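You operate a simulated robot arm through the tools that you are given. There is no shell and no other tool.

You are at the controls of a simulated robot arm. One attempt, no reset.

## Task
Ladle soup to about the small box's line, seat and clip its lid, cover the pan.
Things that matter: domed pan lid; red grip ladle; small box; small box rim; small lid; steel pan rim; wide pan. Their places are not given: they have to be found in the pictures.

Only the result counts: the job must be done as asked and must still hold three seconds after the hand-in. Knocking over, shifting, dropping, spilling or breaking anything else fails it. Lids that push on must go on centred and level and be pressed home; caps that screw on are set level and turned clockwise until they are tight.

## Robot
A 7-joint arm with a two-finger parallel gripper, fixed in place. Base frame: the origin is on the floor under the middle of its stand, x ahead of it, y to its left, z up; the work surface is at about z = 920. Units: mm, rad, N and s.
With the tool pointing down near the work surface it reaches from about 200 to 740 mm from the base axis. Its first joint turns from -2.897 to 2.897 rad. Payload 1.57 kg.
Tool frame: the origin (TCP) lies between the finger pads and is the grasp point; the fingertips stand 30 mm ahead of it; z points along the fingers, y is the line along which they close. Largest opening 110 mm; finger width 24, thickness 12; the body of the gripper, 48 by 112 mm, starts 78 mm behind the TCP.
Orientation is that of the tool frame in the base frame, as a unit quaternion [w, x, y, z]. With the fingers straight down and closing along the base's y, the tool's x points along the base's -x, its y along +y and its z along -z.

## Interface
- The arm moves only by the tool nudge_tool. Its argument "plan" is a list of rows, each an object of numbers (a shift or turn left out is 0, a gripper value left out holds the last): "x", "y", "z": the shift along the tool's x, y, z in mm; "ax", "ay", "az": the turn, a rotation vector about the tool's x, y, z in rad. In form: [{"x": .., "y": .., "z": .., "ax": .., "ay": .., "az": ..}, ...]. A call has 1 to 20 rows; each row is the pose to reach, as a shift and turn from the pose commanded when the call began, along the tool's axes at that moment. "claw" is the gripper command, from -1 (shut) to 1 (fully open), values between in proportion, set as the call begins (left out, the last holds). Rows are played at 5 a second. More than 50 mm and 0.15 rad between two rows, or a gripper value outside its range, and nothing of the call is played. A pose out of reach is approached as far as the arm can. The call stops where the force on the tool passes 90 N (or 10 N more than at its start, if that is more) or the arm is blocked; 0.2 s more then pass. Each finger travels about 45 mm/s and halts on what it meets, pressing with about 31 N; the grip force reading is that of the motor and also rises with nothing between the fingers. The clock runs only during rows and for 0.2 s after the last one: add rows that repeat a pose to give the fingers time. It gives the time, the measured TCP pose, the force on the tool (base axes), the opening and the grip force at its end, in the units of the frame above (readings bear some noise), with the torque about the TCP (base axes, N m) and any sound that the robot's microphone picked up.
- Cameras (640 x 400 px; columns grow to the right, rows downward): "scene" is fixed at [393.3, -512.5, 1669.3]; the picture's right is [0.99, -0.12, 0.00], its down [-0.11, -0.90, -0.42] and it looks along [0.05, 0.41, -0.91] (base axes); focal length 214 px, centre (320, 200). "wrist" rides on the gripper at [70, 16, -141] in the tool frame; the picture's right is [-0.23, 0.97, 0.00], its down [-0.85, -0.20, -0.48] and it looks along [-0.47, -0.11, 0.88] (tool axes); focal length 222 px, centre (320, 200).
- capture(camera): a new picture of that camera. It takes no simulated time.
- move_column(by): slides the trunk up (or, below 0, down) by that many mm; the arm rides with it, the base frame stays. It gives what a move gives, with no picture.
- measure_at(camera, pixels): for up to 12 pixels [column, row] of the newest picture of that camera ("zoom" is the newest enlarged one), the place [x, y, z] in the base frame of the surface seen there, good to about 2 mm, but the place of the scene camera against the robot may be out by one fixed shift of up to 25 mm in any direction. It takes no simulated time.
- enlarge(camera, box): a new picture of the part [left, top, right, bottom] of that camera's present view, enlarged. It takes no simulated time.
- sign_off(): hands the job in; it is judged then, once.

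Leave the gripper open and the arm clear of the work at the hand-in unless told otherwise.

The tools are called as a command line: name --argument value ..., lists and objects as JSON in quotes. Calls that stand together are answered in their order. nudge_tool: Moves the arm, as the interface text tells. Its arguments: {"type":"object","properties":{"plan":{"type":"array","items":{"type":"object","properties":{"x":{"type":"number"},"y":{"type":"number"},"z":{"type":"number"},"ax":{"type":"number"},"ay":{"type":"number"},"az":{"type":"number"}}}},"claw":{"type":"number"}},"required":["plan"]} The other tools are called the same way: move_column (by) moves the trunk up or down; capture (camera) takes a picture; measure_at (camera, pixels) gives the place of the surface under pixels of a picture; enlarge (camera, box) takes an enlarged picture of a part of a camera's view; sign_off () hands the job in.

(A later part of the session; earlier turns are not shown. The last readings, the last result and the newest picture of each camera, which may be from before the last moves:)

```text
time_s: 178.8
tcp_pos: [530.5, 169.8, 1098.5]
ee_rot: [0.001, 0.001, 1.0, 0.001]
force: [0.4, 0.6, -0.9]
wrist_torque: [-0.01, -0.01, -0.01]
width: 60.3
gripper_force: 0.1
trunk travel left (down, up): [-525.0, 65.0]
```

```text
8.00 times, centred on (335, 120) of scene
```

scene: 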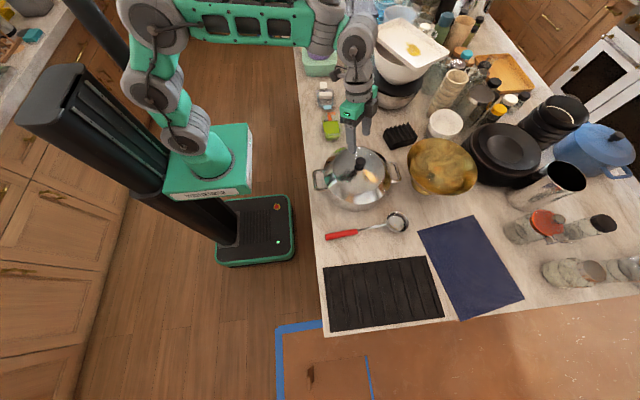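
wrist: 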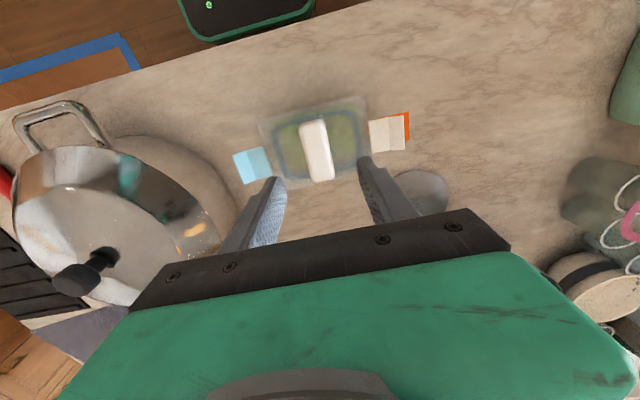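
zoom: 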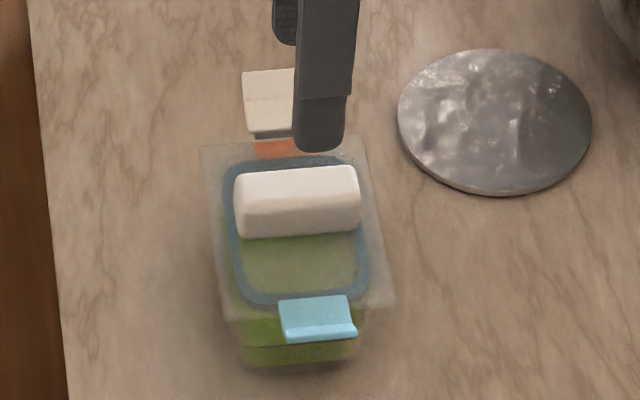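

Released cleanly. I'll measure the lid's block and flaps to confirm it's level and see the flap geometry.

enlarge --camera "wrist" --box '[220, 80, 420, 200]'

measure_at --camera "zoom" --pixels '[[285, 140], [325, 135], [345, 290], [310, 300], [50, 245], [140, 220], [165, 295], [75, 325], [95, 235], [485, 130], [485, 215], [600, 120]]'

measure_at --camera "zoom" --pixels '[[600, 210], [540, 170], [140, 120], [460, 55], [195, 160], [180, 250], [440, 120], [450, 200], [120, 280], [505, 170], [200, 90], [480, 260]]'

```text
3.20 times, centred on (320, 140) of wrist
```

zoom: 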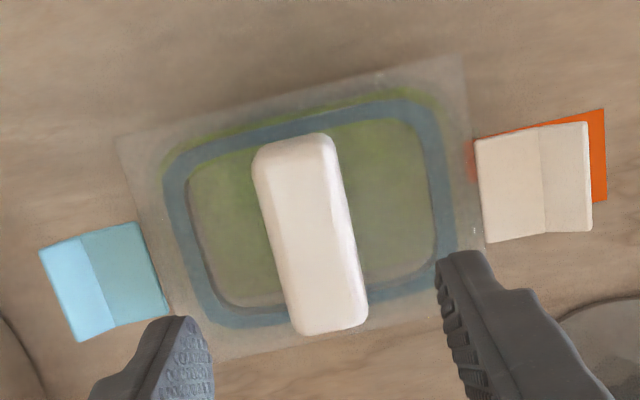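

```text
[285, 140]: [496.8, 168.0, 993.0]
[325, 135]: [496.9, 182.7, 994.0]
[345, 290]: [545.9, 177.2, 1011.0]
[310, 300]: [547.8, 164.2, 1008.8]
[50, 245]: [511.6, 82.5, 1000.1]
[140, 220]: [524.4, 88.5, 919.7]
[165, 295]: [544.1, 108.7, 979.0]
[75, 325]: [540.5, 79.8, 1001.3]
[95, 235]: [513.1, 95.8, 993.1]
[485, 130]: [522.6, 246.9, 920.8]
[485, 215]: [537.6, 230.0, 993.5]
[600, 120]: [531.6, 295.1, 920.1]
```

```text
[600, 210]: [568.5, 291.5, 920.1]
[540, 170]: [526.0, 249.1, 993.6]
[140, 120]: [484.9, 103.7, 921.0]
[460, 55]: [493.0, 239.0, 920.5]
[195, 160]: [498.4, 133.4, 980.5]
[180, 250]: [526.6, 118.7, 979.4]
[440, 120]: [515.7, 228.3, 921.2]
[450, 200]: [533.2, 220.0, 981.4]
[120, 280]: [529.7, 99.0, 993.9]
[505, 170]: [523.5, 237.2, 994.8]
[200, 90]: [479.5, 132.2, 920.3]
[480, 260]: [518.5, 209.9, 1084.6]
```

The lid plate is level at z≈980–981, right at the rim. The flaps stick out with their inner half at z≈993. I'll look at each flap closely to plan the clipping.

enlarge --camera "wrist" --box '[225, 135, 285, 190]'

measure_at --camera "zoom" --pixels '[[150, 120], [190, 250], [260, 95], [300, 270], [330, 80], [400, 80], [440, 240], [310, 180], [230, 180], [380, 180], [430, 200], [480, 200]]'

enlarge --camera "wrist" --box '[355, 100, 415, 160]'

measure_at --camera "zoom" --pixels '[[150, 120], [160, 300], [200, 200], [250, 200], [300, 200], [340, 200], [400, 200], [450, 200], [480, 120], [490, 270], [130, 200], [100, 250]]'

```text
7.27 times, centred on (255, 162) of wrist
```

zoom: 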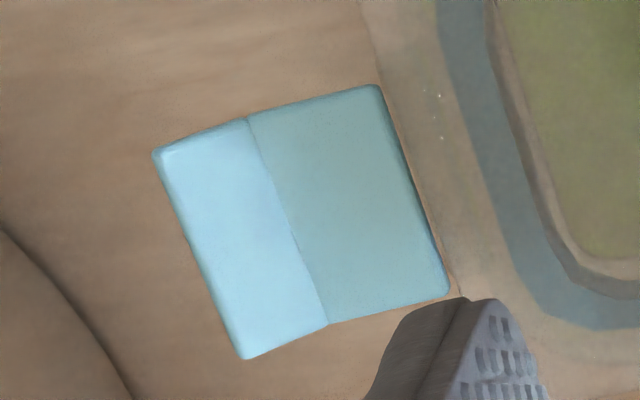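

```text
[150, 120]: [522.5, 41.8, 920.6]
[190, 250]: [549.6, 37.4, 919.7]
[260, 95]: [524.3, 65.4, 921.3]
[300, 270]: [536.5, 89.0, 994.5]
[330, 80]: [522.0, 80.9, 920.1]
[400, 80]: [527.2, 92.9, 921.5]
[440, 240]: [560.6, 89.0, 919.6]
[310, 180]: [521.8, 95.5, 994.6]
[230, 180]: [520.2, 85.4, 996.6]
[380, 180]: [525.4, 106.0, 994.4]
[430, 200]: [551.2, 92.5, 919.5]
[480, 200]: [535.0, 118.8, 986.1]
```

```text
6.67 times, centred on (385, 130) of wrist
```

zoom: 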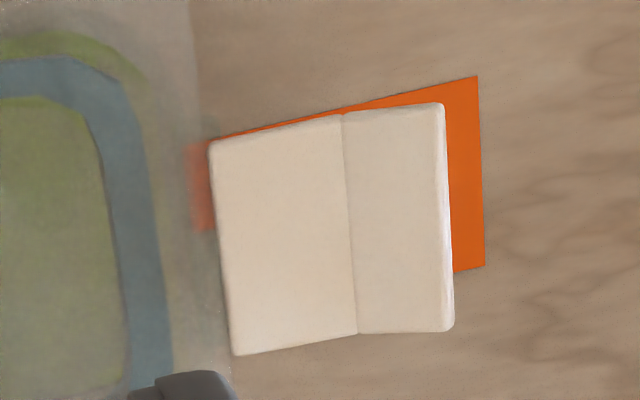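

```text
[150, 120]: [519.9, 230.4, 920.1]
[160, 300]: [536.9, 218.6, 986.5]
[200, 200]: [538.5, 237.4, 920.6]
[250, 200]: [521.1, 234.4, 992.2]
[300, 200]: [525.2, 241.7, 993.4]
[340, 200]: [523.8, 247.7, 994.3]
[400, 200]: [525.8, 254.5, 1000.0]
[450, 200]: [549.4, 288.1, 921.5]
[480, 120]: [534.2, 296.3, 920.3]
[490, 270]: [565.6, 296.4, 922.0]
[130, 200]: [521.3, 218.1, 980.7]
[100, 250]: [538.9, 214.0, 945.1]
```

Flap hinges are near y≈110.5 (blue) and y≈230 (cream), lid centre y≈170. Plan: tilt the gripper 0.2 rad so the -y finger is lower, push the blue flap down from above with it, then squeeze against the block's far side so the box doesn't slide. First I'll move into position above.

nudge_tool --plan '[{"x": 1, "y": -9, "ax": -0.07}, {"x": 2, "y": -18, "ax": -0.14}, {"x": 2, "y": -27.7, "ax": -0.2}, {"x": 2, "y": -27.7, "z": 20, "ax": -0.2}, {"x": 2, "y": -27.7, "z": 38, "ax": -0.2}, {"x": 2, "y": -27.7, "z": 38, "ax": -0.2}]' --claw 0.636

enlarge --camera "scene" --box '[305, 85, 365, 150]'

capture --camera "wrist"

```text
time_s: 180.2
tcp_pos: [530.1, 144.0, 1059.4]
ee_rot: [0.001, 0.0, 0.995, 0.101]
force: [0.3, -0.7, 1.5]
wrist_torque: [0.02, -0.05, 0.01]
width: 89.8
gripper_force: 0.0
trunk travel left (down, up): [-525.0, 65.0]
```

```text
6.15 times, centred on (335, 118) of scene
```

zoom: 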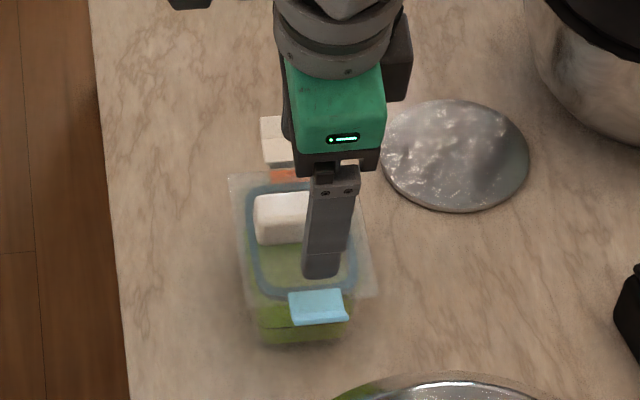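

```text
taken
```

wrist: 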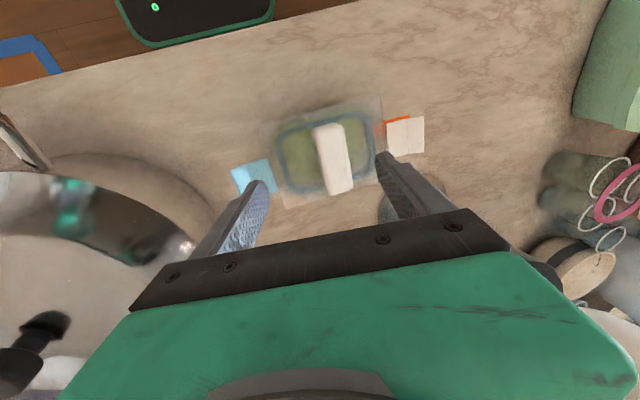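

The tilt is right (the -y finger lower). I'll descend to just touch the blue flap and then push it down slowly, reading forces.

nudge_tool --plan '[{"y": -2, "z": 9.8}, {"y": -4, "z": 19.6}, {"y": -5.8, "z": 28.4}, {"y": -5.8, "z": 28.4}]'

nudge_tool --plan '[{"y": -0.8, "z": 3.9}, {"y": -1.6, "z": 7.8}, {"y": -2, "z": 9.8}, {"y": -2, "z": 9.8}]'

enlarge --camera "scene" --box '[310, 95, 360, 145]'

```text
time_s: 181.2
tcp_pos: [530.2, 143.8, 1031.0]
ee_rot: [0.002, 0.0, 0.995, 0.101]
force: [-0.3, 0.2, -0.1]
wrist_torque: [-0.02, -0.01, 0.01]
width: 90.0
gripper_force: 0.0
trunk travel left (down, up): [-525.0, 65.0]
```

```text
time_s: 182.2
tcp_pos: [529.8, 142.0, 1020.2]
ee_rot: [0.001, 0.0, 0.995, 0.1]
force: [-0.7, -2.4, 0.0]
wrist_torque: [-0.08, -0.02, 0.0]
width: 91.9
gripper_force: 0.9
trunk travel left (down, up): [-525.0, 65.0]
```

```text
8.00 times, centred on (335, 120) of scene
```

zoom: 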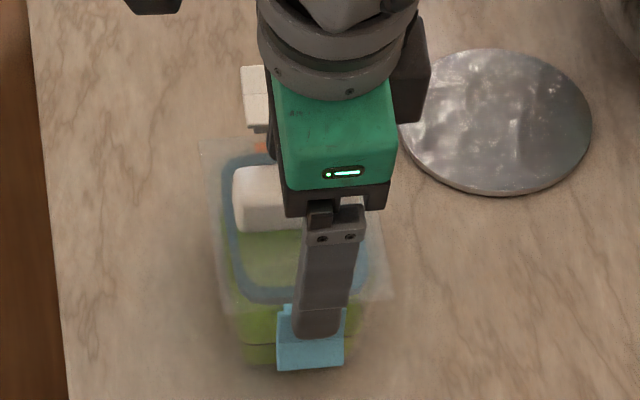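

The blue flap is rotating down (zoom (310,340)), light load. Continuing down 10 mm.

nudge_tool --plan '[{"y": -0.6, "z": 2.9}, {"y": -1.2, "z": 5.9}, {"y": -1.8, "z": 8.8}, {"y": -2.2, "z": 10.8}, {"y": -2.2, "z": 10.8}]'

enlarge --camera "scene" --box '[310, 95, 360, 145]'

```text
time_s: 183.4
tcp_pos: [529.3, 143.5, 1009.1]
ee_rot: [0.001, 0.001, 0.995, 0.1]
force: [0.4, -1.3, 0.4]
wrist_torque: [-0.1, 0.03, 0.0]
width: 91.6
gripper_force: 0.8
trunk travel left (down, up): [-525.0, 65.0]
```

```text
8.00 times, centred on (335, 120) of scene
```

zoom: 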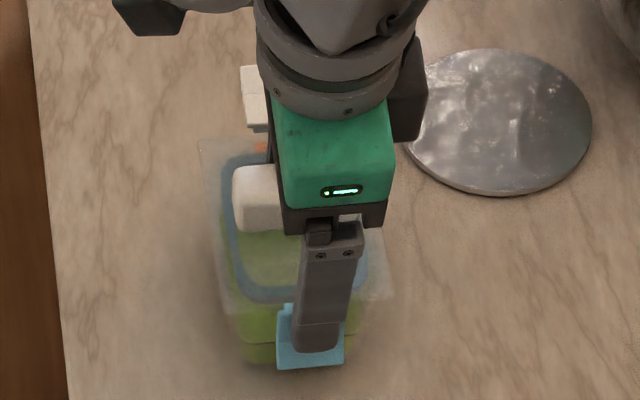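

The flap is well down. I'll shift 2.5 mm to -y so both fingers meet the flap and the block at the same time, then close gradually.

nudge_tool --plan '[{"y": -2.45, "z": -0.5}, {"y": -2.45, "z": -0.5}]'

nudge_tool --plan '[{"z": 0}, {"z": 0}, {"z": 0}]' --claw 0.49

nudge_tool --plan '[{"z": 0}, {"z": 0}, {"z": 0}]' --claw 0.42

enlarge --camera "scene" --box '[310, 95, 360, 145]'

```text
time_s: 184.0
tcp_pos: [530.1, 140.6, 1009.5]
ee_rot: [0.001, 0.0, 0.995, 0.1]
force: [-0.1, 1.0, 0.8]
wrist_torque: [0.03, -0.01, 0.05]
width: 90.0
gripper_force: 0.0
trunk travel left (down, up): [-525.0, 65.0]
```

```text
time_s: 184.8
tcp_pos: [530.3, 141.3, 1010.2]
ee_rot: [0.002, 0.0, 0.995, 0.1]
force: [-0.4, 0.5, 3.0]
wrist_torque: [-0.1, 0.08, -0.05]
width: 88.0
gripper_force: 30.5
trunk travel left (down, up): [-525.0, 65.0]
```

```text
time_s: 185.6
tcp_pos: [530.0, 141.1, 1010.1]
ee_rot: [0.002, 0.0, 0.995, 0.101]
force: [0.5, -0.2, 5.4]
wrist_torque: [-0.22, 0.07, 0.02]
width: 88.0
gripper_force: 31.3
trunk travel left (down, up): [-525.0, 65.0]
```

```text
8.00 times, centred on (335, 120) of scene
```

zoom: 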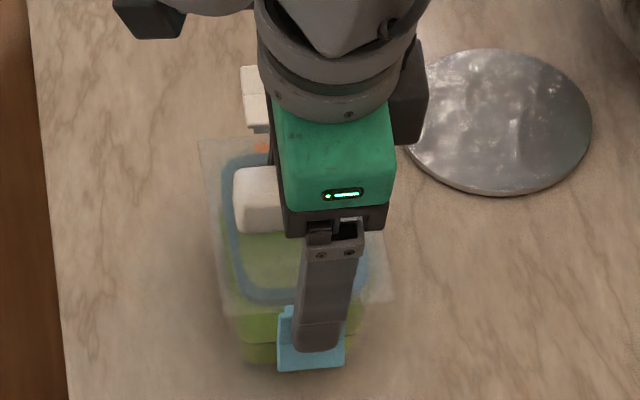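

Pinched at width 88 with balanced forces. I'll look at the flap's angle by measuring it in the scene view.

enlarge --camera "scene" --box '[322, 125, 346, 149]'

measure_at --camera "zoom" --pixels '[[180, 150], [190, 200], [185, 250], [190, 290], [320, 290], [330, 250], [200, 130], [150, 200], [250, 290], [355, 180], [140, 260], [100, 200]]'

```text
16.00 times, centred on (334, 137) of scene
```

zoom: 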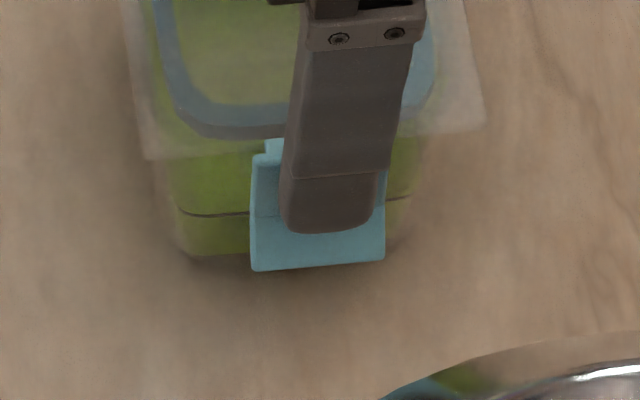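

```text
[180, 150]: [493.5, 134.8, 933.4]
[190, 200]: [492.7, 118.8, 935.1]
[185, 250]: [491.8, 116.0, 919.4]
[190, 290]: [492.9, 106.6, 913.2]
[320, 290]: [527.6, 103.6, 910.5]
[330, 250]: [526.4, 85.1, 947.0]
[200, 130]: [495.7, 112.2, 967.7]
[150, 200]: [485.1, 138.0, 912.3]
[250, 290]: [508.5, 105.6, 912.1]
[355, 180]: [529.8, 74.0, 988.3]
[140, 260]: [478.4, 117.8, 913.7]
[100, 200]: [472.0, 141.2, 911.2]
```

I'll measure directly on the visible flap strip.

measure_at --camera "zoom" --pixels '[[268, 150], [265, 165], [265, 185], [265, 205], [265, 222], [265, 240], [265, 260], [375, 255], [378, 225], [380, 195], [320, 255], [300, 240]]'

```text
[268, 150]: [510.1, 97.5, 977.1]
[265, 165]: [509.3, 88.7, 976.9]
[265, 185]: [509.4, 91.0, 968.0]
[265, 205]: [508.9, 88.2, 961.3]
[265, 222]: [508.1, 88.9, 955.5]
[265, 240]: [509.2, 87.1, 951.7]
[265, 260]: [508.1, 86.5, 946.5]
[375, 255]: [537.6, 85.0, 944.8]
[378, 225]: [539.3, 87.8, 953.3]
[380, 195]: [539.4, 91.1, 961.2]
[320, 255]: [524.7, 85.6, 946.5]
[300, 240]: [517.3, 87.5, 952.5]
```

The flap now hangs vertical along the box end (y≈103 at z 980 to y≈100.5 at z 956). I'll open slightly and see whether it stays.

nudge_tool --plan '[{"z": 0}, {"z": 0}, {"z": 0}, {"z": 0}]' --claw 0.75

enlarge --camera "scene" --box '[322, 125, 346, 149]'

measure_at --camera "zoom" --pixels '[[268, 150], [265, 165], [265, 185], [265, 205], [265, 222], [265, 240], [265, 260], [375, 255], [378, 225], [380, 195], [320, 255], [300, 240]]'

```text
time_s: 186.6
tcp_pos: [531.3, 141.2, 1009.1]
ee_rot: [0.001, 0.001, 0.995, 0.1]
force: [0.3, 0.1, 0.2]
wrist_torque: [0.0, -0.03, 0.02]
width: 96.4
gripper_force: 0.0
trunk travel left (down, up): [-525.0, 65.0]
```

```text
16.00 times, centred on (334, 137) of scene
```

zoom: 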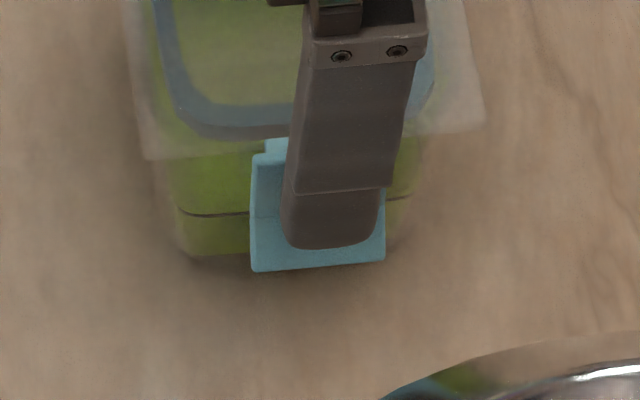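

```text
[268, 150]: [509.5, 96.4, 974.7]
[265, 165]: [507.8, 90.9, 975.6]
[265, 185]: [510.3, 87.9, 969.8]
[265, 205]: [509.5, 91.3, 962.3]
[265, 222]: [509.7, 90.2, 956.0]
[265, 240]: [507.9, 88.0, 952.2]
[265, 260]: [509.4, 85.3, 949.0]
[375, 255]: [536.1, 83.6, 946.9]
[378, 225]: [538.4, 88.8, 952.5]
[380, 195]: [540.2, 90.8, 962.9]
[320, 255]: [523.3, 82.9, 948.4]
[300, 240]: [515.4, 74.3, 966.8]
```

The flap stays vertical without support. I'll back off 3 mm and withdraw upward to check.

nudge_tool --plan '[{"y": -2.9, "z": -0.6}, {"y": -0.9, "z": -10.4}, {"y": 3.1, "z": -30}, {"y": 9.1, "z": -59.4}, {"y": 15.1, "z": -88.8}, {"y": 15.1, "z": -88.8}]'

enlarge --camera "scene" --box '[310, 95, 360, 145]'

capture --camera "wrist"

```text
time_s: 188.0
tcp_pos: [529.0, 139.2, 1099.4]
ee_rot: [0.0, 0.0, 0.995, 0.1]
force: [0.1, 0.3, -1.5]
wrist_torque: [0.01, 0.0, 0.01]
width: 96.3
gripper_force: 0.0
trunk travel left (down, up): [-525.0, 65.0]
```

```text
8.00 times, centred on (335, 120) of scene
```

zoom: 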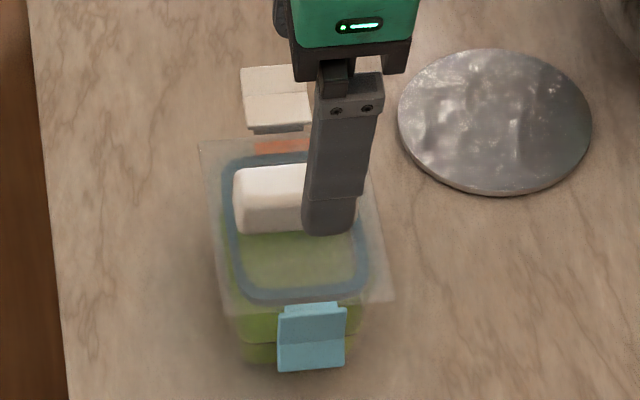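

```text
taken
```

wrist: 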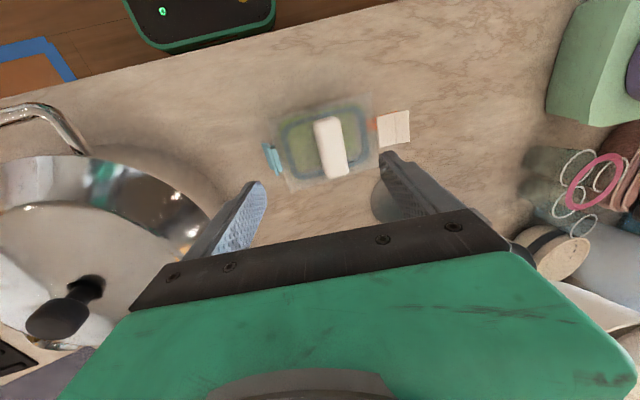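

The blue flap stays down. I'll measure its angle unobstructed.

enlarge --camera "scene" --box '[322, 125, 346, 149]'

measure_at --camera "zoom" --pixels '[[310, 145], [310, 155], [310, 165], [310, 180], [310, 195], [310, 205], [310, 215], [310, 225], [310, 235], [310, 245], [310, 255], [310, 262]]'

enlarge --camera "wrist" --box '[250, 90, 420, 200]'

```text
16.00 times, centred on (334, 137) of scene
```

zoom: 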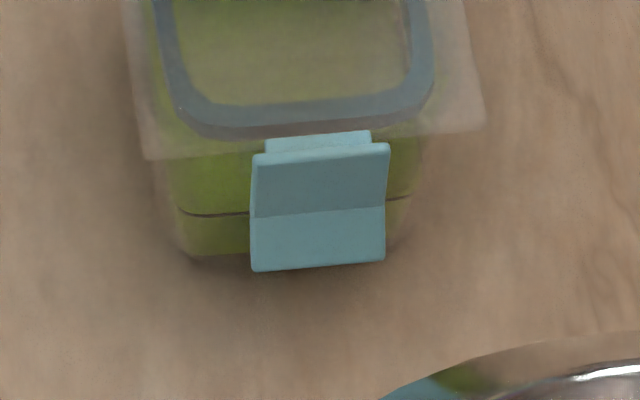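

```text
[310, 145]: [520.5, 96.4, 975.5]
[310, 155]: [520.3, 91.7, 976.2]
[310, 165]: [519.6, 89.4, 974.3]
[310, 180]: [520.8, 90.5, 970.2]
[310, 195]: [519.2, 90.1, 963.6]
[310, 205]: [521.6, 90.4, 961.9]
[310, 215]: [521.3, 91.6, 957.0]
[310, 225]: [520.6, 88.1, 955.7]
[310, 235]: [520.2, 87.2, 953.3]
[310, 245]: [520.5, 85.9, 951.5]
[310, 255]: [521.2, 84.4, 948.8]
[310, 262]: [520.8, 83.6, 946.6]
```

```text
3.64 times, centred on (335, 145) of wrist
```

zoom: 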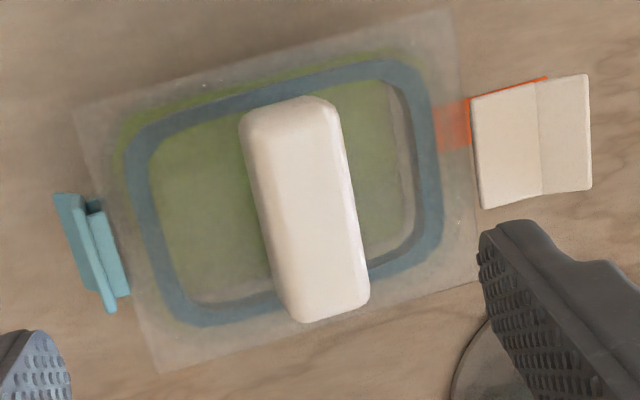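

The blue flap's upper part is exactly vertical against the box end, so it's closed. Now the cream flap: I'll mirror the pose (tilt the other way, +y finger lower) above y≈198.

nudge_tool --plan '[{"y": 14.5, "z": 3, "ax": 0.1}, {"y": 29, "z": 5.9, "ax": 0.2}, {"y": 43.4, "z": 8.9, "ax": 0.3}, {"y": 57.9, "z": 11.8, "ax": 0.4}, {"y": 53.9, "z": 31.4, "ax": 0.4}, {"y": 49.9, "z": 51, "ax": 0.4}, {"y": 49.9, "z": 51, "ax": 0.4}]' --claw 0.636

capture --camera "wrist"

enlarge --camera "scene" --box '[305, 75, 365, 145]'

```text
time_s: 189.6
tcp_pos: [528.8, 196.7, 1059.3]
ee_rot: [0.002, 0.001, 0.995, -0.1]
force: [0.3, -0.6, -0.2]
wrist_torque: [-0.05, 0.02, 0.02]
width: 90.1
gripper_force: 0.0
trunk travel left (down, up): [-525.0, 65.0]
```

```text
taken
```

wrist: 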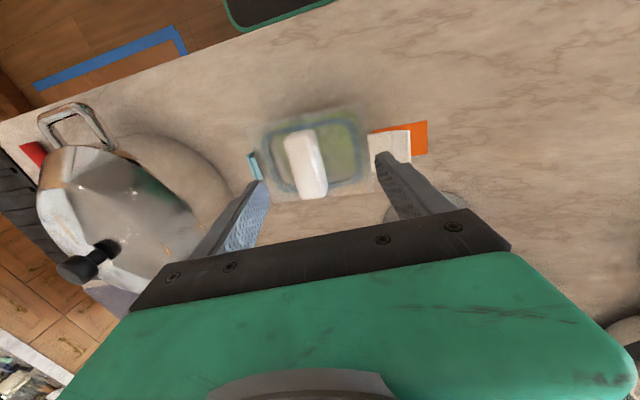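

```text
5.71 times, centred on (335, 110) of scene
```

zoom: 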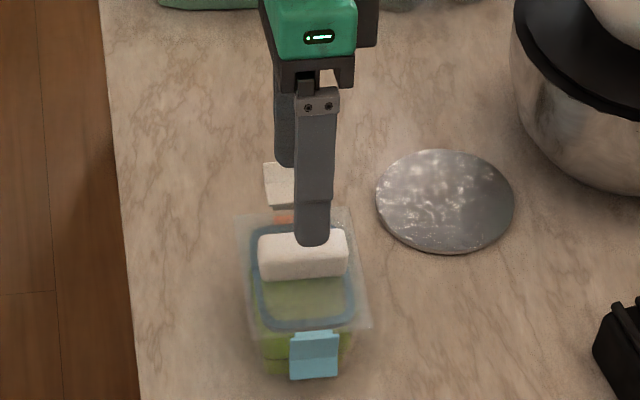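

In position: the +y finger is above the cream flap, just outside the hinge line. I'll descend in stages as before.

nudge_tool --plan '[{"y": 3, "z": 9.6}, {"y": 5, "z": 19.4}, {"y": 6.6, "z": 27.2}, {"y": 6.6, "z": 27.2}]'

nudge_tool --plan '[{"y": 0.8, "z": 3.9}, {"y": 1.6, "z": 7.8}, {"y": 2.2, "z": 10.8}, {"y": 2.2, "z": 10.8}]'

enlarge --camera "scene" --box '[305, 75, 365, 145]'

capture --camera "wrist"

```text
time_s: 190.6
tcp_pos: [530.6, 198.3, 1032.0]
ee_rot: [0.001, 0.001, 0.995, -0.099]
force: [-0.4, -0.7, -1.0]
wrist_torque: [0.01, -0.01, -0.03]
width: 90.0
gripper_force: 0.0
trunk travel left (down, up): [-525.0, 65.0]
```

```text
time_s: 191.6
tcp_pos: [529.5, 197.7, 1019.8]
ee_rot: [0.001, 0.0, 0.995, -0.099]
force: [-0.8, 1.7, 1.0]
wrist_torque: [0.11, 0.01, 0.03]
width: 91.7
gripper_force: 1.5
trunk travel left (down, up): [-525.0, 65.0]
```

```text
5.71 times, centred on (335, 110) of scene
```

zoom: 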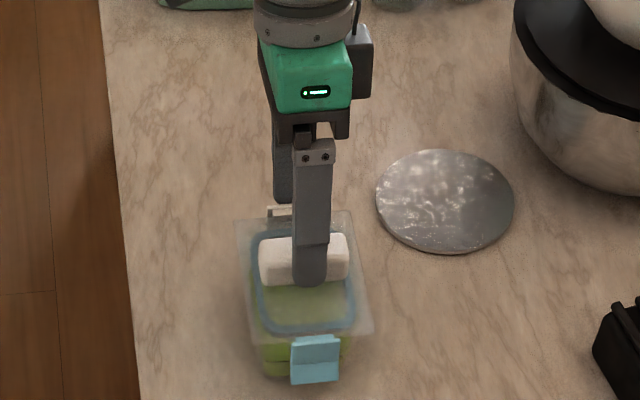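

```text
taken
```

wrist: 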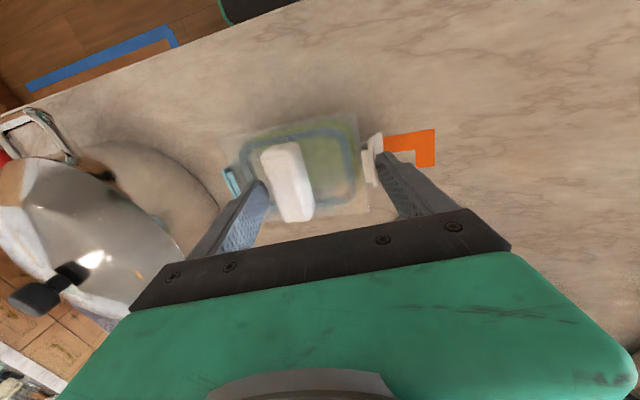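

Same behaviour: the cream flap is folding down. Continuing down 11 mm.

nudge_tool --plan '[{"y": 0.6, "z": 2.9}, {"y": 1.2, "z": 5.9}, {"y": 1.8, "z": 8.8}, {"y": 2.2, "z": 10.8}, {"y": 2.2, "z": 10.8}]'

nudge_tool --plan '[{"y": 2.0, "z": -0.4}, {"y": 2.0, "z": -0.4}]'

nudge_tool --plan '[{"z": 0}, {"z": 0}, {"z": 0}, {"z": 0}]' --claw 0.49

capture --camera "wrist"

```text
time_s: 192.8
tcp_pos: [529.9, 197.9, 1009.3]
ee_rot: [0.001, 0.001, 0.995, -0.1]
force: [0.0, 2.2, 0.1]
wrist_torque: [0.12, 0.0, 0.0]
width: 91.3
gripper_force: 1.2
trunk travel left (down, up): [-525.0, 65.0]
```

```text
time_s: 193.4
tcp_pos: [530.3, 200.3, 1010.0]
ee_rot: [0.001, 0.001, 0.995, -0.099]
force: [1.0, -0.4, 0.9]
wrist_torque: [-0.01, 0.01, -0.01]
width: 90.0
gripper_force: 0.1
trunk travel left (down, up): [-525.0, 65.0]
```

```text
time_s: 194.4
tcp_pos: [530.8, 199.7, 1011.2]
ee_rot: [0.001, 0.001, 0.995, -0.098]
force: [0.3, -0.7, 3.4]
wrist_torque: [0.12, 0.08, 0.02]
width: 87.4
gripper_force: 30.4
trunk travel left (down, up): [-525.0, 65.0]
```

```text
taken
```

wrist: 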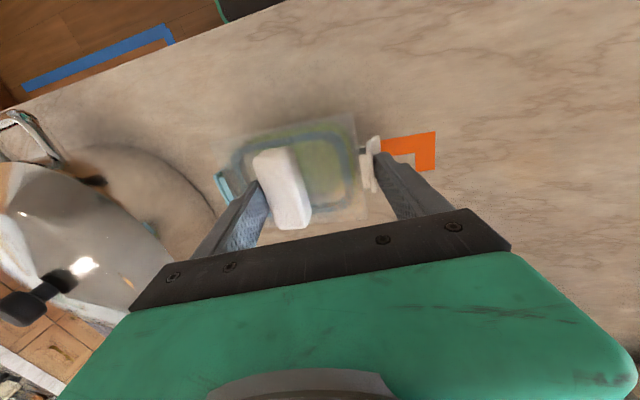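

Pinched at width 87.4, like the other side. I'll open, back off slightly and withdraw upward.

nudge_tool --plan '[{"z": 0}, {"z": 0}, {"z": 0}, {"z": 0}]' --claw 0.75

nudge_tool --plan '[{"y": 2.9, "z": -0.6}, {"y": 0.9, "z": -10.4}, {"y": -3.1, "z": -30}, {"y": -9.1, "z": -59.4}, {"y": -17.1, "z": -98.6}, {"y": -17.1, "z": -98.6}]'

capture --camera "wrist"

enlarge --camera "scene" --box '[310, 90, 360, 145]'

```text
time_s: 195.4
tcp_pos: [529.2, 201.2, 1008.7]
ee_rot: [0.001, 0.0, 0.995, -0.099]
force: [-0.3, -0.6, -0.3]
wrist_torque: [0.01, 0.01, -0.03]
width: 96.1
gripper_force: 0.1
trunk travel left (down, up): [-525.0, 65.0]
```

```text
time_s: 196.8
tcp_pos: [525.9, 202.2, 1105.5]
ee_rot: [0.001, 0.001, 0.995, -0.099]
force: [-0.1, 0.6, -0.6]
wrist_torque: [0.01, -0.03, -0.03]
width: 96.2
gripper_force: 0.0
out of reach, approached as far as the arm can: row 5, 6
trunk travel left (down, up): [-525.0, 65.0]
```

```text
taken
```

wrist: 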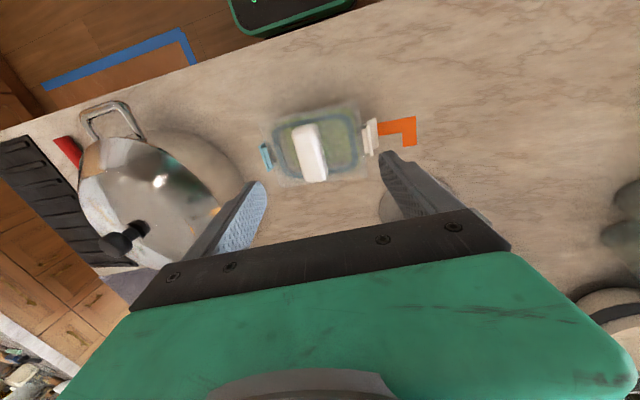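

```text
7.27 times, centred on (335, 118) of scene
```

zoom: 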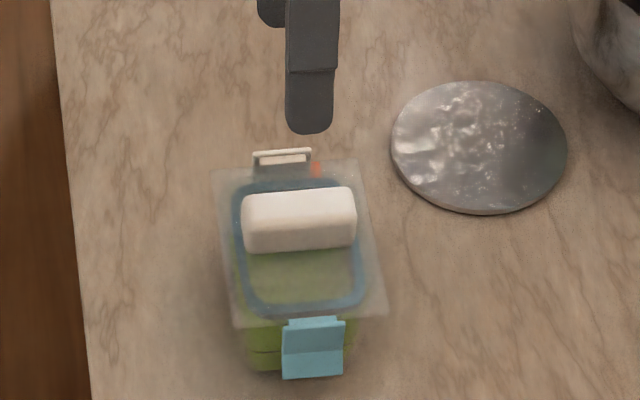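

Both flaps are down. I'll enlarge the wrist view to check them both.

enlarge --camera "wrist" --box '[245, 90, 405, 195]'

measure_at --camera "zoom" --pixels '[[70, 230], [85, 225], [100, 220], [115, 260], [490, 130], [505, 130], [520, 150], [500, 170], [290, 190], [270, 150], [330, 310], [450, 110]]'

enlarge --camera "scene" --box '[322, 125, 346, 149]'

measure_at --camera "zoom" --pixels '[[310, 145], [310, 155], [310, 170], [310, 185], [310, 200], [310, 215], [310, 230], [310, 245], [310, 260], [200, 150], [430, 120], [200, 230]]'

```text
3.81 times, centred on (325, 142) of wrist
```

zoom: 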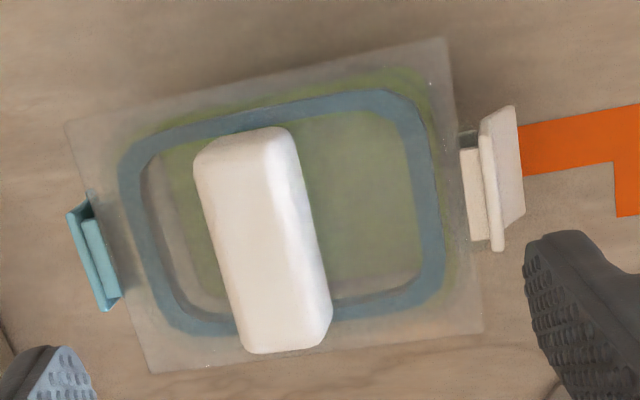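

```text
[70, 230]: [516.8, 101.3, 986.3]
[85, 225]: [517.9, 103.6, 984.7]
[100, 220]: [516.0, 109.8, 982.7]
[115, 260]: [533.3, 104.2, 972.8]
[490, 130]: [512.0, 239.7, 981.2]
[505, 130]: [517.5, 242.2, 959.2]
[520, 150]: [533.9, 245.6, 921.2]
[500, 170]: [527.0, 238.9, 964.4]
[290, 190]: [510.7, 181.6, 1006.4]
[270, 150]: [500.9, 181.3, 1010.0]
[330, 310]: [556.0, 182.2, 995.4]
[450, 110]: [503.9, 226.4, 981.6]
```

```text
16.00 times, centred on (334, 137) of scene
```

zoom: 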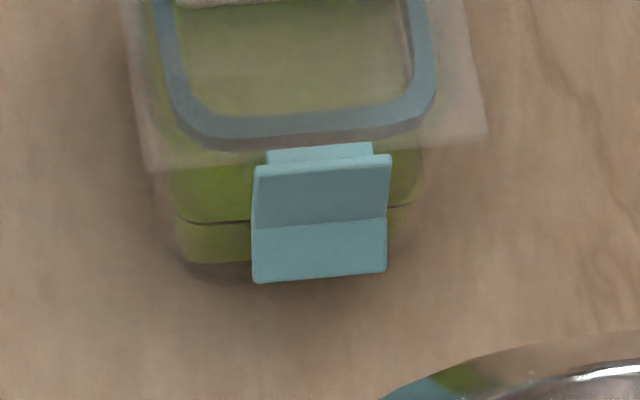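

```text
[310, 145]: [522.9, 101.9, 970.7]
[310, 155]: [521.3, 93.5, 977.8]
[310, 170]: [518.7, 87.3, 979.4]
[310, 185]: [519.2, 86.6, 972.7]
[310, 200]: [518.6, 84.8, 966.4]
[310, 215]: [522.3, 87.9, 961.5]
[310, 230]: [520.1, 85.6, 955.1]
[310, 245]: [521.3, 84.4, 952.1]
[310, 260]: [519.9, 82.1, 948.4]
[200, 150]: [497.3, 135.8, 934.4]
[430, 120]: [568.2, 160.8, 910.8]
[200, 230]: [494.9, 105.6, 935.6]
```

Both flaps are vertical. I'll check the lid plate is still level and home by measuring around the gasket.

enlarge --camera "wrist" --box '[245, 90, 405, 195]'

measure_at --camera "zoom" --pixels '[[130, 190], [135, 240], [160, 305], [190, 325], [180, 135], [240, 118], [330, 105], [390, 100], [415, 150], [430, 210], [435, 265], [400, 290]]'

```text
3.81 times, centred on (325, 142) of wrist
```

zoom: 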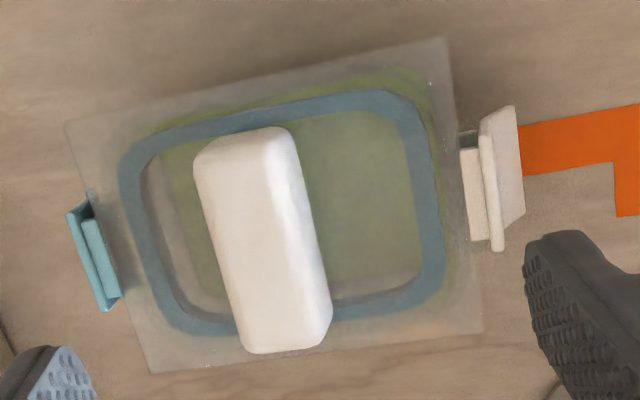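

```text
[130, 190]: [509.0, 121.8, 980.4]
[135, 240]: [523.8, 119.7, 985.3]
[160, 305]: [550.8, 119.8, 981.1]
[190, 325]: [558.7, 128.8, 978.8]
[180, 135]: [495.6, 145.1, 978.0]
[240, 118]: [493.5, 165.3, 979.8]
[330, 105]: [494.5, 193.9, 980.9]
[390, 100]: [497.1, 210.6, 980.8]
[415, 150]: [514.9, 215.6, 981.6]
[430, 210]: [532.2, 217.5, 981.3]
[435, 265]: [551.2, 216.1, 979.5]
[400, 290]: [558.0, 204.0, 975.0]
```

The gasket plane is level at z≈980. To verify lid seating and the clips from the side, I'll take a side-on look with the wrist camera: first straighten up and move to a free spot near (440,330).

nudge_tool --plan '[{"x": 13, "y": 21, "z": -4.3, "ax": -0.05}, {"x": 27, "y": 42, "z": -8.5, "ax": -0.1}, {"x": 40, "y": 63, "z": -12.8, "ax": -0.15}, {"x": 53, "y": 84, "z": -17, "ax": -0.2}, {"x": 67, "y": 105, "z": -21.3, "ax": -0.2}, {"x": 80, "y": 125, "z": -25.6, "ax": -0.2}, {"x": 80, "y": 125, "z": -25.6, "ax": -0.2}]'

nudge_tool --plan '[{"az": 0.14}, {"az": 0.28}, {"az": 0.42}, {"az": 0.56}, {"az": 0.7}, {"az": 0.84}, {"az": 0.98}, {"az": 1.12}, {"az": 1.26}, {"az": 1.4}, {"az": 1.54}, {"az": 1.57}, {"az": 1.57}]'

```text
time_s: 198.4
tcp_pos: [447.5, 329.5, 1106.0]
ee_rot: [0.0, 0.001, 1.0, 0.001]
force: [0.1, -0.2, 0.8]
wrist_torque: [0.0, 0.0, -0.01]
width: 96.4
gripper_force: 0.0
trunk travel left (down, up): [-525.0, 65.0]
```

```text
time_s: 201.2
tcp_pos: [447.4, 329.2, 1105.7]
ee_rot: [-0.001, 0.707, 0.707, 0.0]
force: [0.4, 0.0, 0.1]
wrist_torque: [-0.01, 0.0, 0.05]
width: 96.1
gripper_force: 0.0
trunk travel left (down, up): [-525.0, 65.0]
```

Now I'll roll the tool to near-horizontal here (well clear of the box) for the side view.

nudge_tool --plan '[{"ax": -0.14}, {"ax": -0.28}, {"ax": -0.42}, {"ax": -0.56}, {"ax": -0.7}, {"ax": -0.84}, {"ax": -0.98}, {"ax": -1.12}, {"ax": -1.26}, {"ax": -1.4}, {"ax": -1.4}]' --claw -0.5

capture --camera "wrist"

```text
time_s: 203.6
tcp_pos: [448.1, 329.7, 1107.1]
ee_rot: [0.456, 0.541, 0.539, 0.457]
force: [-0.3, 0.0, 0.7]
wrist_torque: [0.01, -0.04, 0.0]
width: 27.6
gripper_force: 0.1
trunk travel left (down, up): [-525.0, 65.0]
```

```text
taken
```

wrist: 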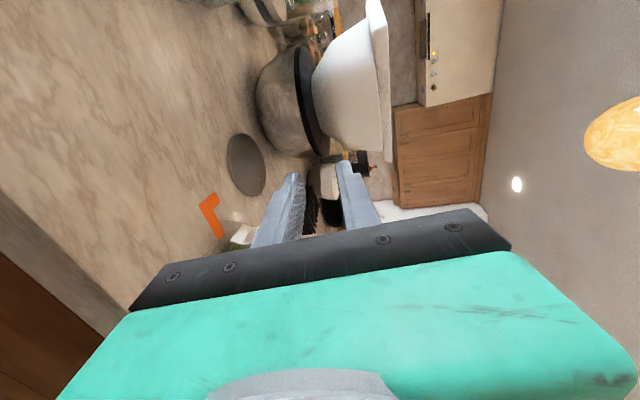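

The box is hidden below the palm. I'll move -y and back in x, and lower a bit, to bring it into view.

nudge_tool --plan '[{"x": -27, "y": -10, "z": -25}, {"x": -55, "y": -25, "z": -49}, {"x": -82, "y": -45, "z": -49}, {"x": -110, "y": -69, "z": -49}, {"x": -110, "y": -69, "z": -49}]'

capture --camera "wrist"

```text
time_s: 204.8
tcp_pos: [385.4, 218.3, 1045.9]
ee_rot: [0.456, 0.541, 0.54, 0.457]
force: [0.1, -0.4, -0.3]
wrist_torque: [-0.01, 0.0, -0.03]
width: 27.6
gripper_force: 0.1
trunk travel left (down, up): [-525.0, 65.0]
```

```text
taken
```

wrist: 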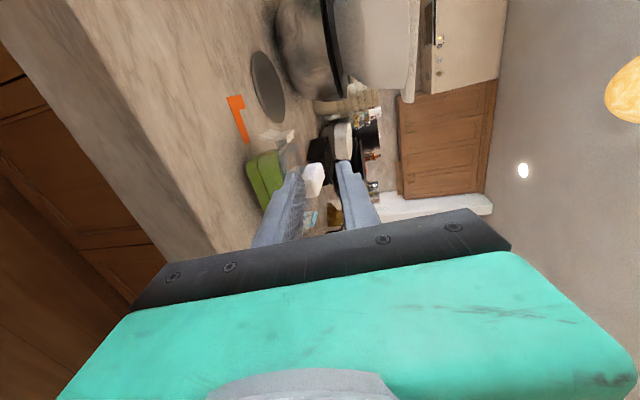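

The box appears at (280,185), partly hidden. I'll move another 80 mm to -y.

nudge_tool --plan '[{"x": -27, "z": -5}, {"x": -54, "z": -10}, {"x": -80, "z": -10}, {"x": -80, "z": -10}]'

capture --camera "wrist"

enlarge --camera "wrist" --box '[220, 30, 360, 190]'

```text
time_s: 205.8
tcp_pos: [377.0, 139.9, 1047.5]
ee_rot: [0.455, 0.541, 0.54, 0.457]
force: [0.4, 0.3, -0.5]
wrist_torque: [-0.01, -0.01, 0.02]
width: 27.8
gripper_force: 0.1
trunk travel left (down, up): [-525.0, 65.0]
```

```text
taken
```

wrist: 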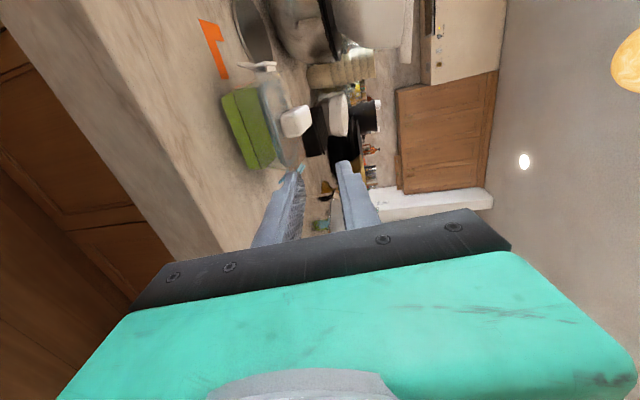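

```text
2.50 times, centred on (290, 110) of wrist
```

zoom: 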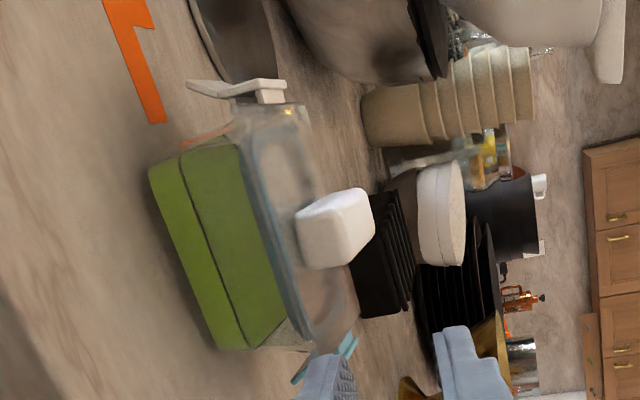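

A good side view: the cream flap hangs downward (zoom (235,88)), the soup is at the line. I'll zoom tighter on the cream flap and lid edge.

enlarge --camera "wrist" --box '[225, 50, 305, 110]'

measure_at --camera "zoom" --pixels '[[130, 95], [160, 105], [200, 115], [240, 125], [280, 125], [310, 115], [340, 110], [290, 150], [270, 160], [240, 200], [330, 180], [200, 260]]'

```text
6.67 times, centred on (265, 80) of wrist
```

zoom: 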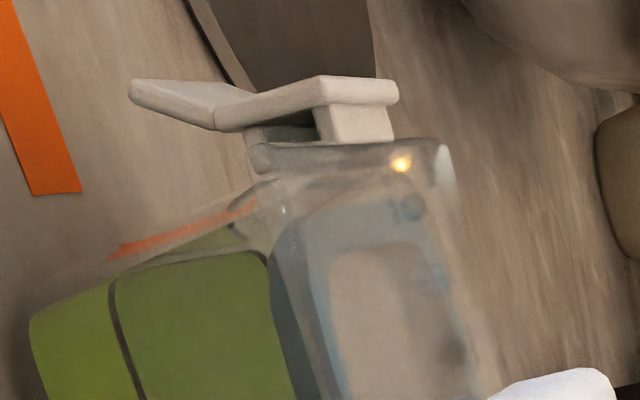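

```text
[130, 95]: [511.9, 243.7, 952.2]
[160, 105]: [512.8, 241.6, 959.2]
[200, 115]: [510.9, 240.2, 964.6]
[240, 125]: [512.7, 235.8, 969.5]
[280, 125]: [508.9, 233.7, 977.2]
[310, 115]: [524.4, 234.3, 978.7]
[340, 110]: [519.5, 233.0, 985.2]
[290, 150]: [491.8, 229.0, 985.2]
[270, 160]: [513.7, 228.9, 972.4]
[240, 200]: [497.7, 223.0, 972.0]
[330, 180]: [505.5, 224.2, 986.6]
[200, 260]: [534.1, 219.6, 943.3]
```

I see a grey catch between the flap and the collar. I'll zoom in more on the flap and catch to judge whether it's engaged.

enlarge --camera "wrist" --box '[237, 58, 287, 90]'

measure_at --camera "zoom" --pixels '[[140, 120], [230, 150], [260, 170], [300, 190], [330, 190], [370, 190], [300, 215], [280, 240], [380, 225], [420, 165], [480, 160], [350, 120]]'

```text
12.50 times, centred on (262, 74) of wrist
```

zoom: 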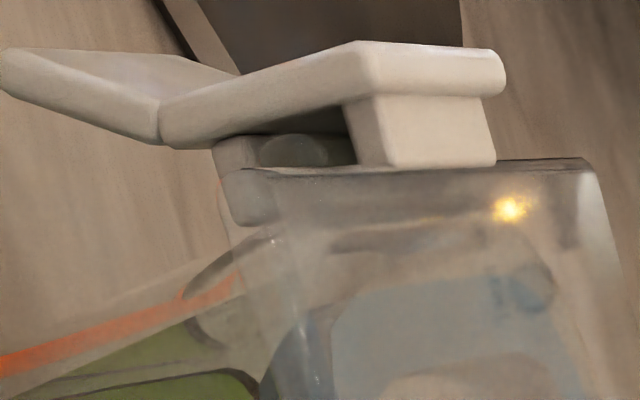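

```text
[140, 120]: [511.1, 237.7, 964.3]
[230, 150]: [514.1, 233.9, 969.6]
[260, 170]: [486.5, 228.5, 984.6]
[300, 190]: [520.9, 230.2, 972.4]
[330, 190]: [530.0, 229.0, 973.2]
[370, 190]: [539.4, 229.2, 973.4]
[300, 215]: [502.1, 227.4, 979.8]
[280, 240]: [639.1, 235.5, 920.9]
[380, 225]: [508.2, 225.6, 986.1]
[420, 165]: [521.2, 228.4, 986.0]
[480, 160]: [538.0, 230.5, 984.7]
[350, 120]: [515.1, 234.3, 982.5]
```

The cream flap tilts past vertical with its crease below the catch, so it looks engaged. Now I'll shift to see the blue flap the same way.

nudge_tool --plan '[{"x": -25, "z": -3}, {"x": -50, "z": -6}, {"x": -75, "z": -6}, {"x": -75, "z": -6}]'

capture --camera "wrist"

enlarge --camera "wrist" --box '[220, 30, 330, 130]'

```text
time_s: 206.5
tcp_pos: [373.8, 142.3, 1090.7]
ee_rot: [0.406, 0.58, 0.498, 0.501]
force: [0.4, -0.5, -0.1]
wrist_torque: [-0.01, -0.02, -0.06]
width: 27.6
gripper_force: 0.0
out of reach, approached as far as the arm can: row 3
trunk travel left (down, up): [-525.0, 65.0]
stopped in row 3: the arm was blocked; the commanded pose is now the measured one
```

```text
taken
```

wrist: 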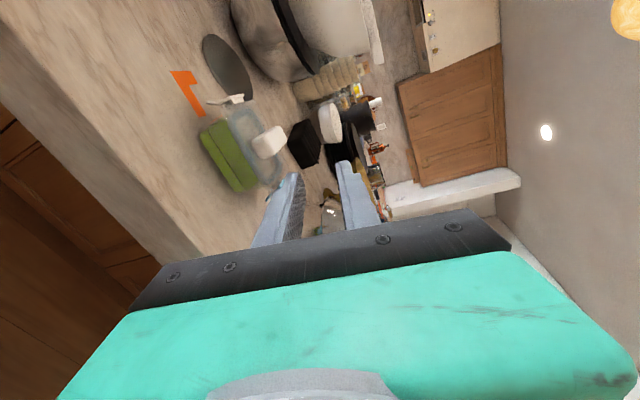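

```text
4.00 times, centred on (275, 80) of wrist
```

zoom: 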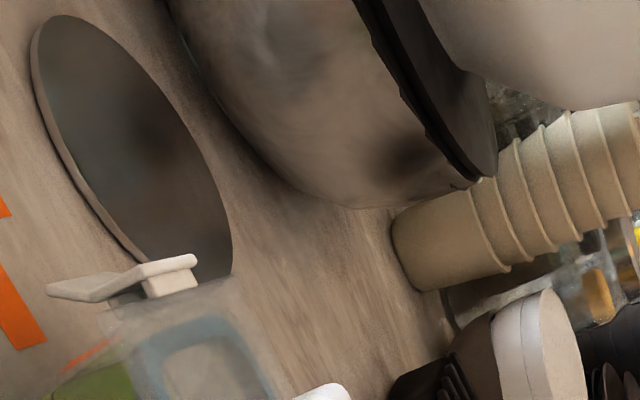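

The arm got blocked (probably its own joint limits), so I'll stop pursuing this angle. I'll check the scene before retreating.

capture --camera "scene"

```text
taken
```

scene: 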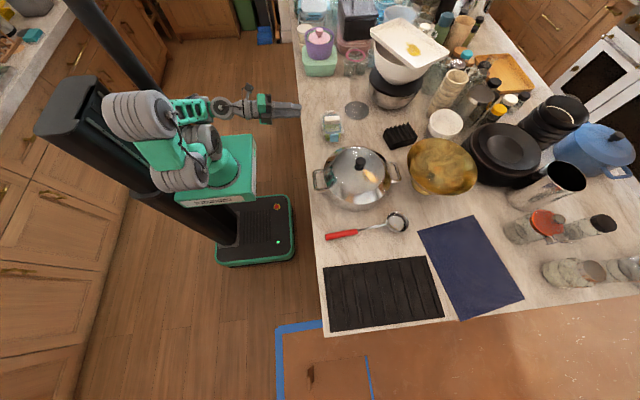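

The arm is folded close to its base. I'll back out gently: up and toward +y, away from the box.

nudge_tool --plan '[{"x": 10, "y": 9, "z": 3}, {"x": 35, "y": 18, "z": 9}, {"x": 65, "y": 27, "z": 17}, {"x": 97, "y": 36, "z": 25}, {"x": 129, "y": 44, "z": 33}, {"x": 129, "y": 44, "z": 33}]'

```text
time_s: 207.9
tcp_pos: [414.9, 260.2, 1150.5]
ee_rot: [0.407, 0.579, 0.498, 0.501]
force: [-0.5, 0.0, 0.6]
wrist_torque: [-0.03, -0.03, 0.0]
width: 27.6
gripper_force: 0.0
trunk travel left (down, up): [-525.0, 65.0]
```

Backed out safely. I'll roll the tool back to pointing down.

nudge_tool --plan '[{"ax": 0.1396, "ay": -0.0146, "az": -0.0125}, {"ax": 0.2791, "ay": -0.0292, "az": -0.025}, {"ax": 0.4187, "ay": -0.0438, "az": -0.0375}, {"ax": 0.5582, "ay": -0.0584, "az": -0.05}, {"ax": 0.6978, "ay": -0.073, "az": -0.0625}, {"ax": 0.8373, "ay": -0.0876, "az": -0.075}, {"ax": 0.9769, "ay": -0.1022, "az": -0.0875}, {"ax": 1.1164, "ay": -0.1168, "az": -0.1}, {"ax": 1.256, "ay": -0.1314, "az": -0.1125}, {"ax": 1.3955, "ay": -0.146, "az": -0.125}, {"ax": 1.3955, "ay": -0.146, "az": -0.125}]'

nudge_tool --plan '[{"az": -0.14}, {"az": -0.28}, {"az": -0.42}, {"az": -0.56}, {"az": -0.7}, {"az": -0.84}, {"az": -0.98}, {"az": -1.12}, {"az": -1.26}, {"az": -1.4}, {"az": -1.54}, {"az": -1.57}, {"az": -1.57}]' --claw 0.5

capture --camera "scene"

enlarge --camera "scene" --box '[300, 90, 420, 220]'

```text
time_s: 210.3
tcp_pos: [415.8, 259.7, 1149.9]
ee_rot: [0.0, 0.707, 0.707, -0.001]
force: [0.3, -0.9, 0.6]
wrist_torque: [0.01, 0.01, -0.02]
width: 27.4
gripper_force: 0.1
trunk travel left (down, up): [-525.0, 65.0]
```

```text
time_s: 213.1
tcp_pos: [415.8, 258.8, 1150.3]
ee_rot: [0.0, 0.001, 1.0, 0.0]
force: [0.2, 0.4, 0.2]
wrist_torque: [-0.02, 0.0, -0.01]
width: 82.3
gripper_force: 0.1
trunk travel left (down, up): [-525.0, 65.0]
```

```text
taken
```

scene: 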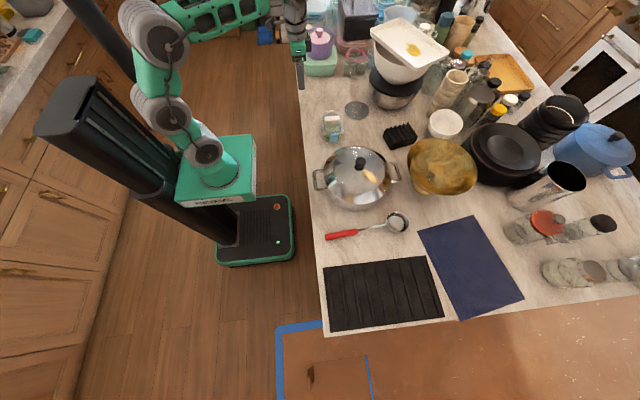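

```text
3.08 times, centred on (360, 155) of scene
```

zoom: 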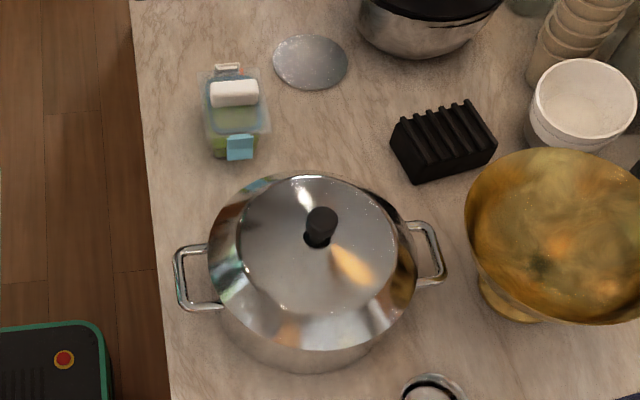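

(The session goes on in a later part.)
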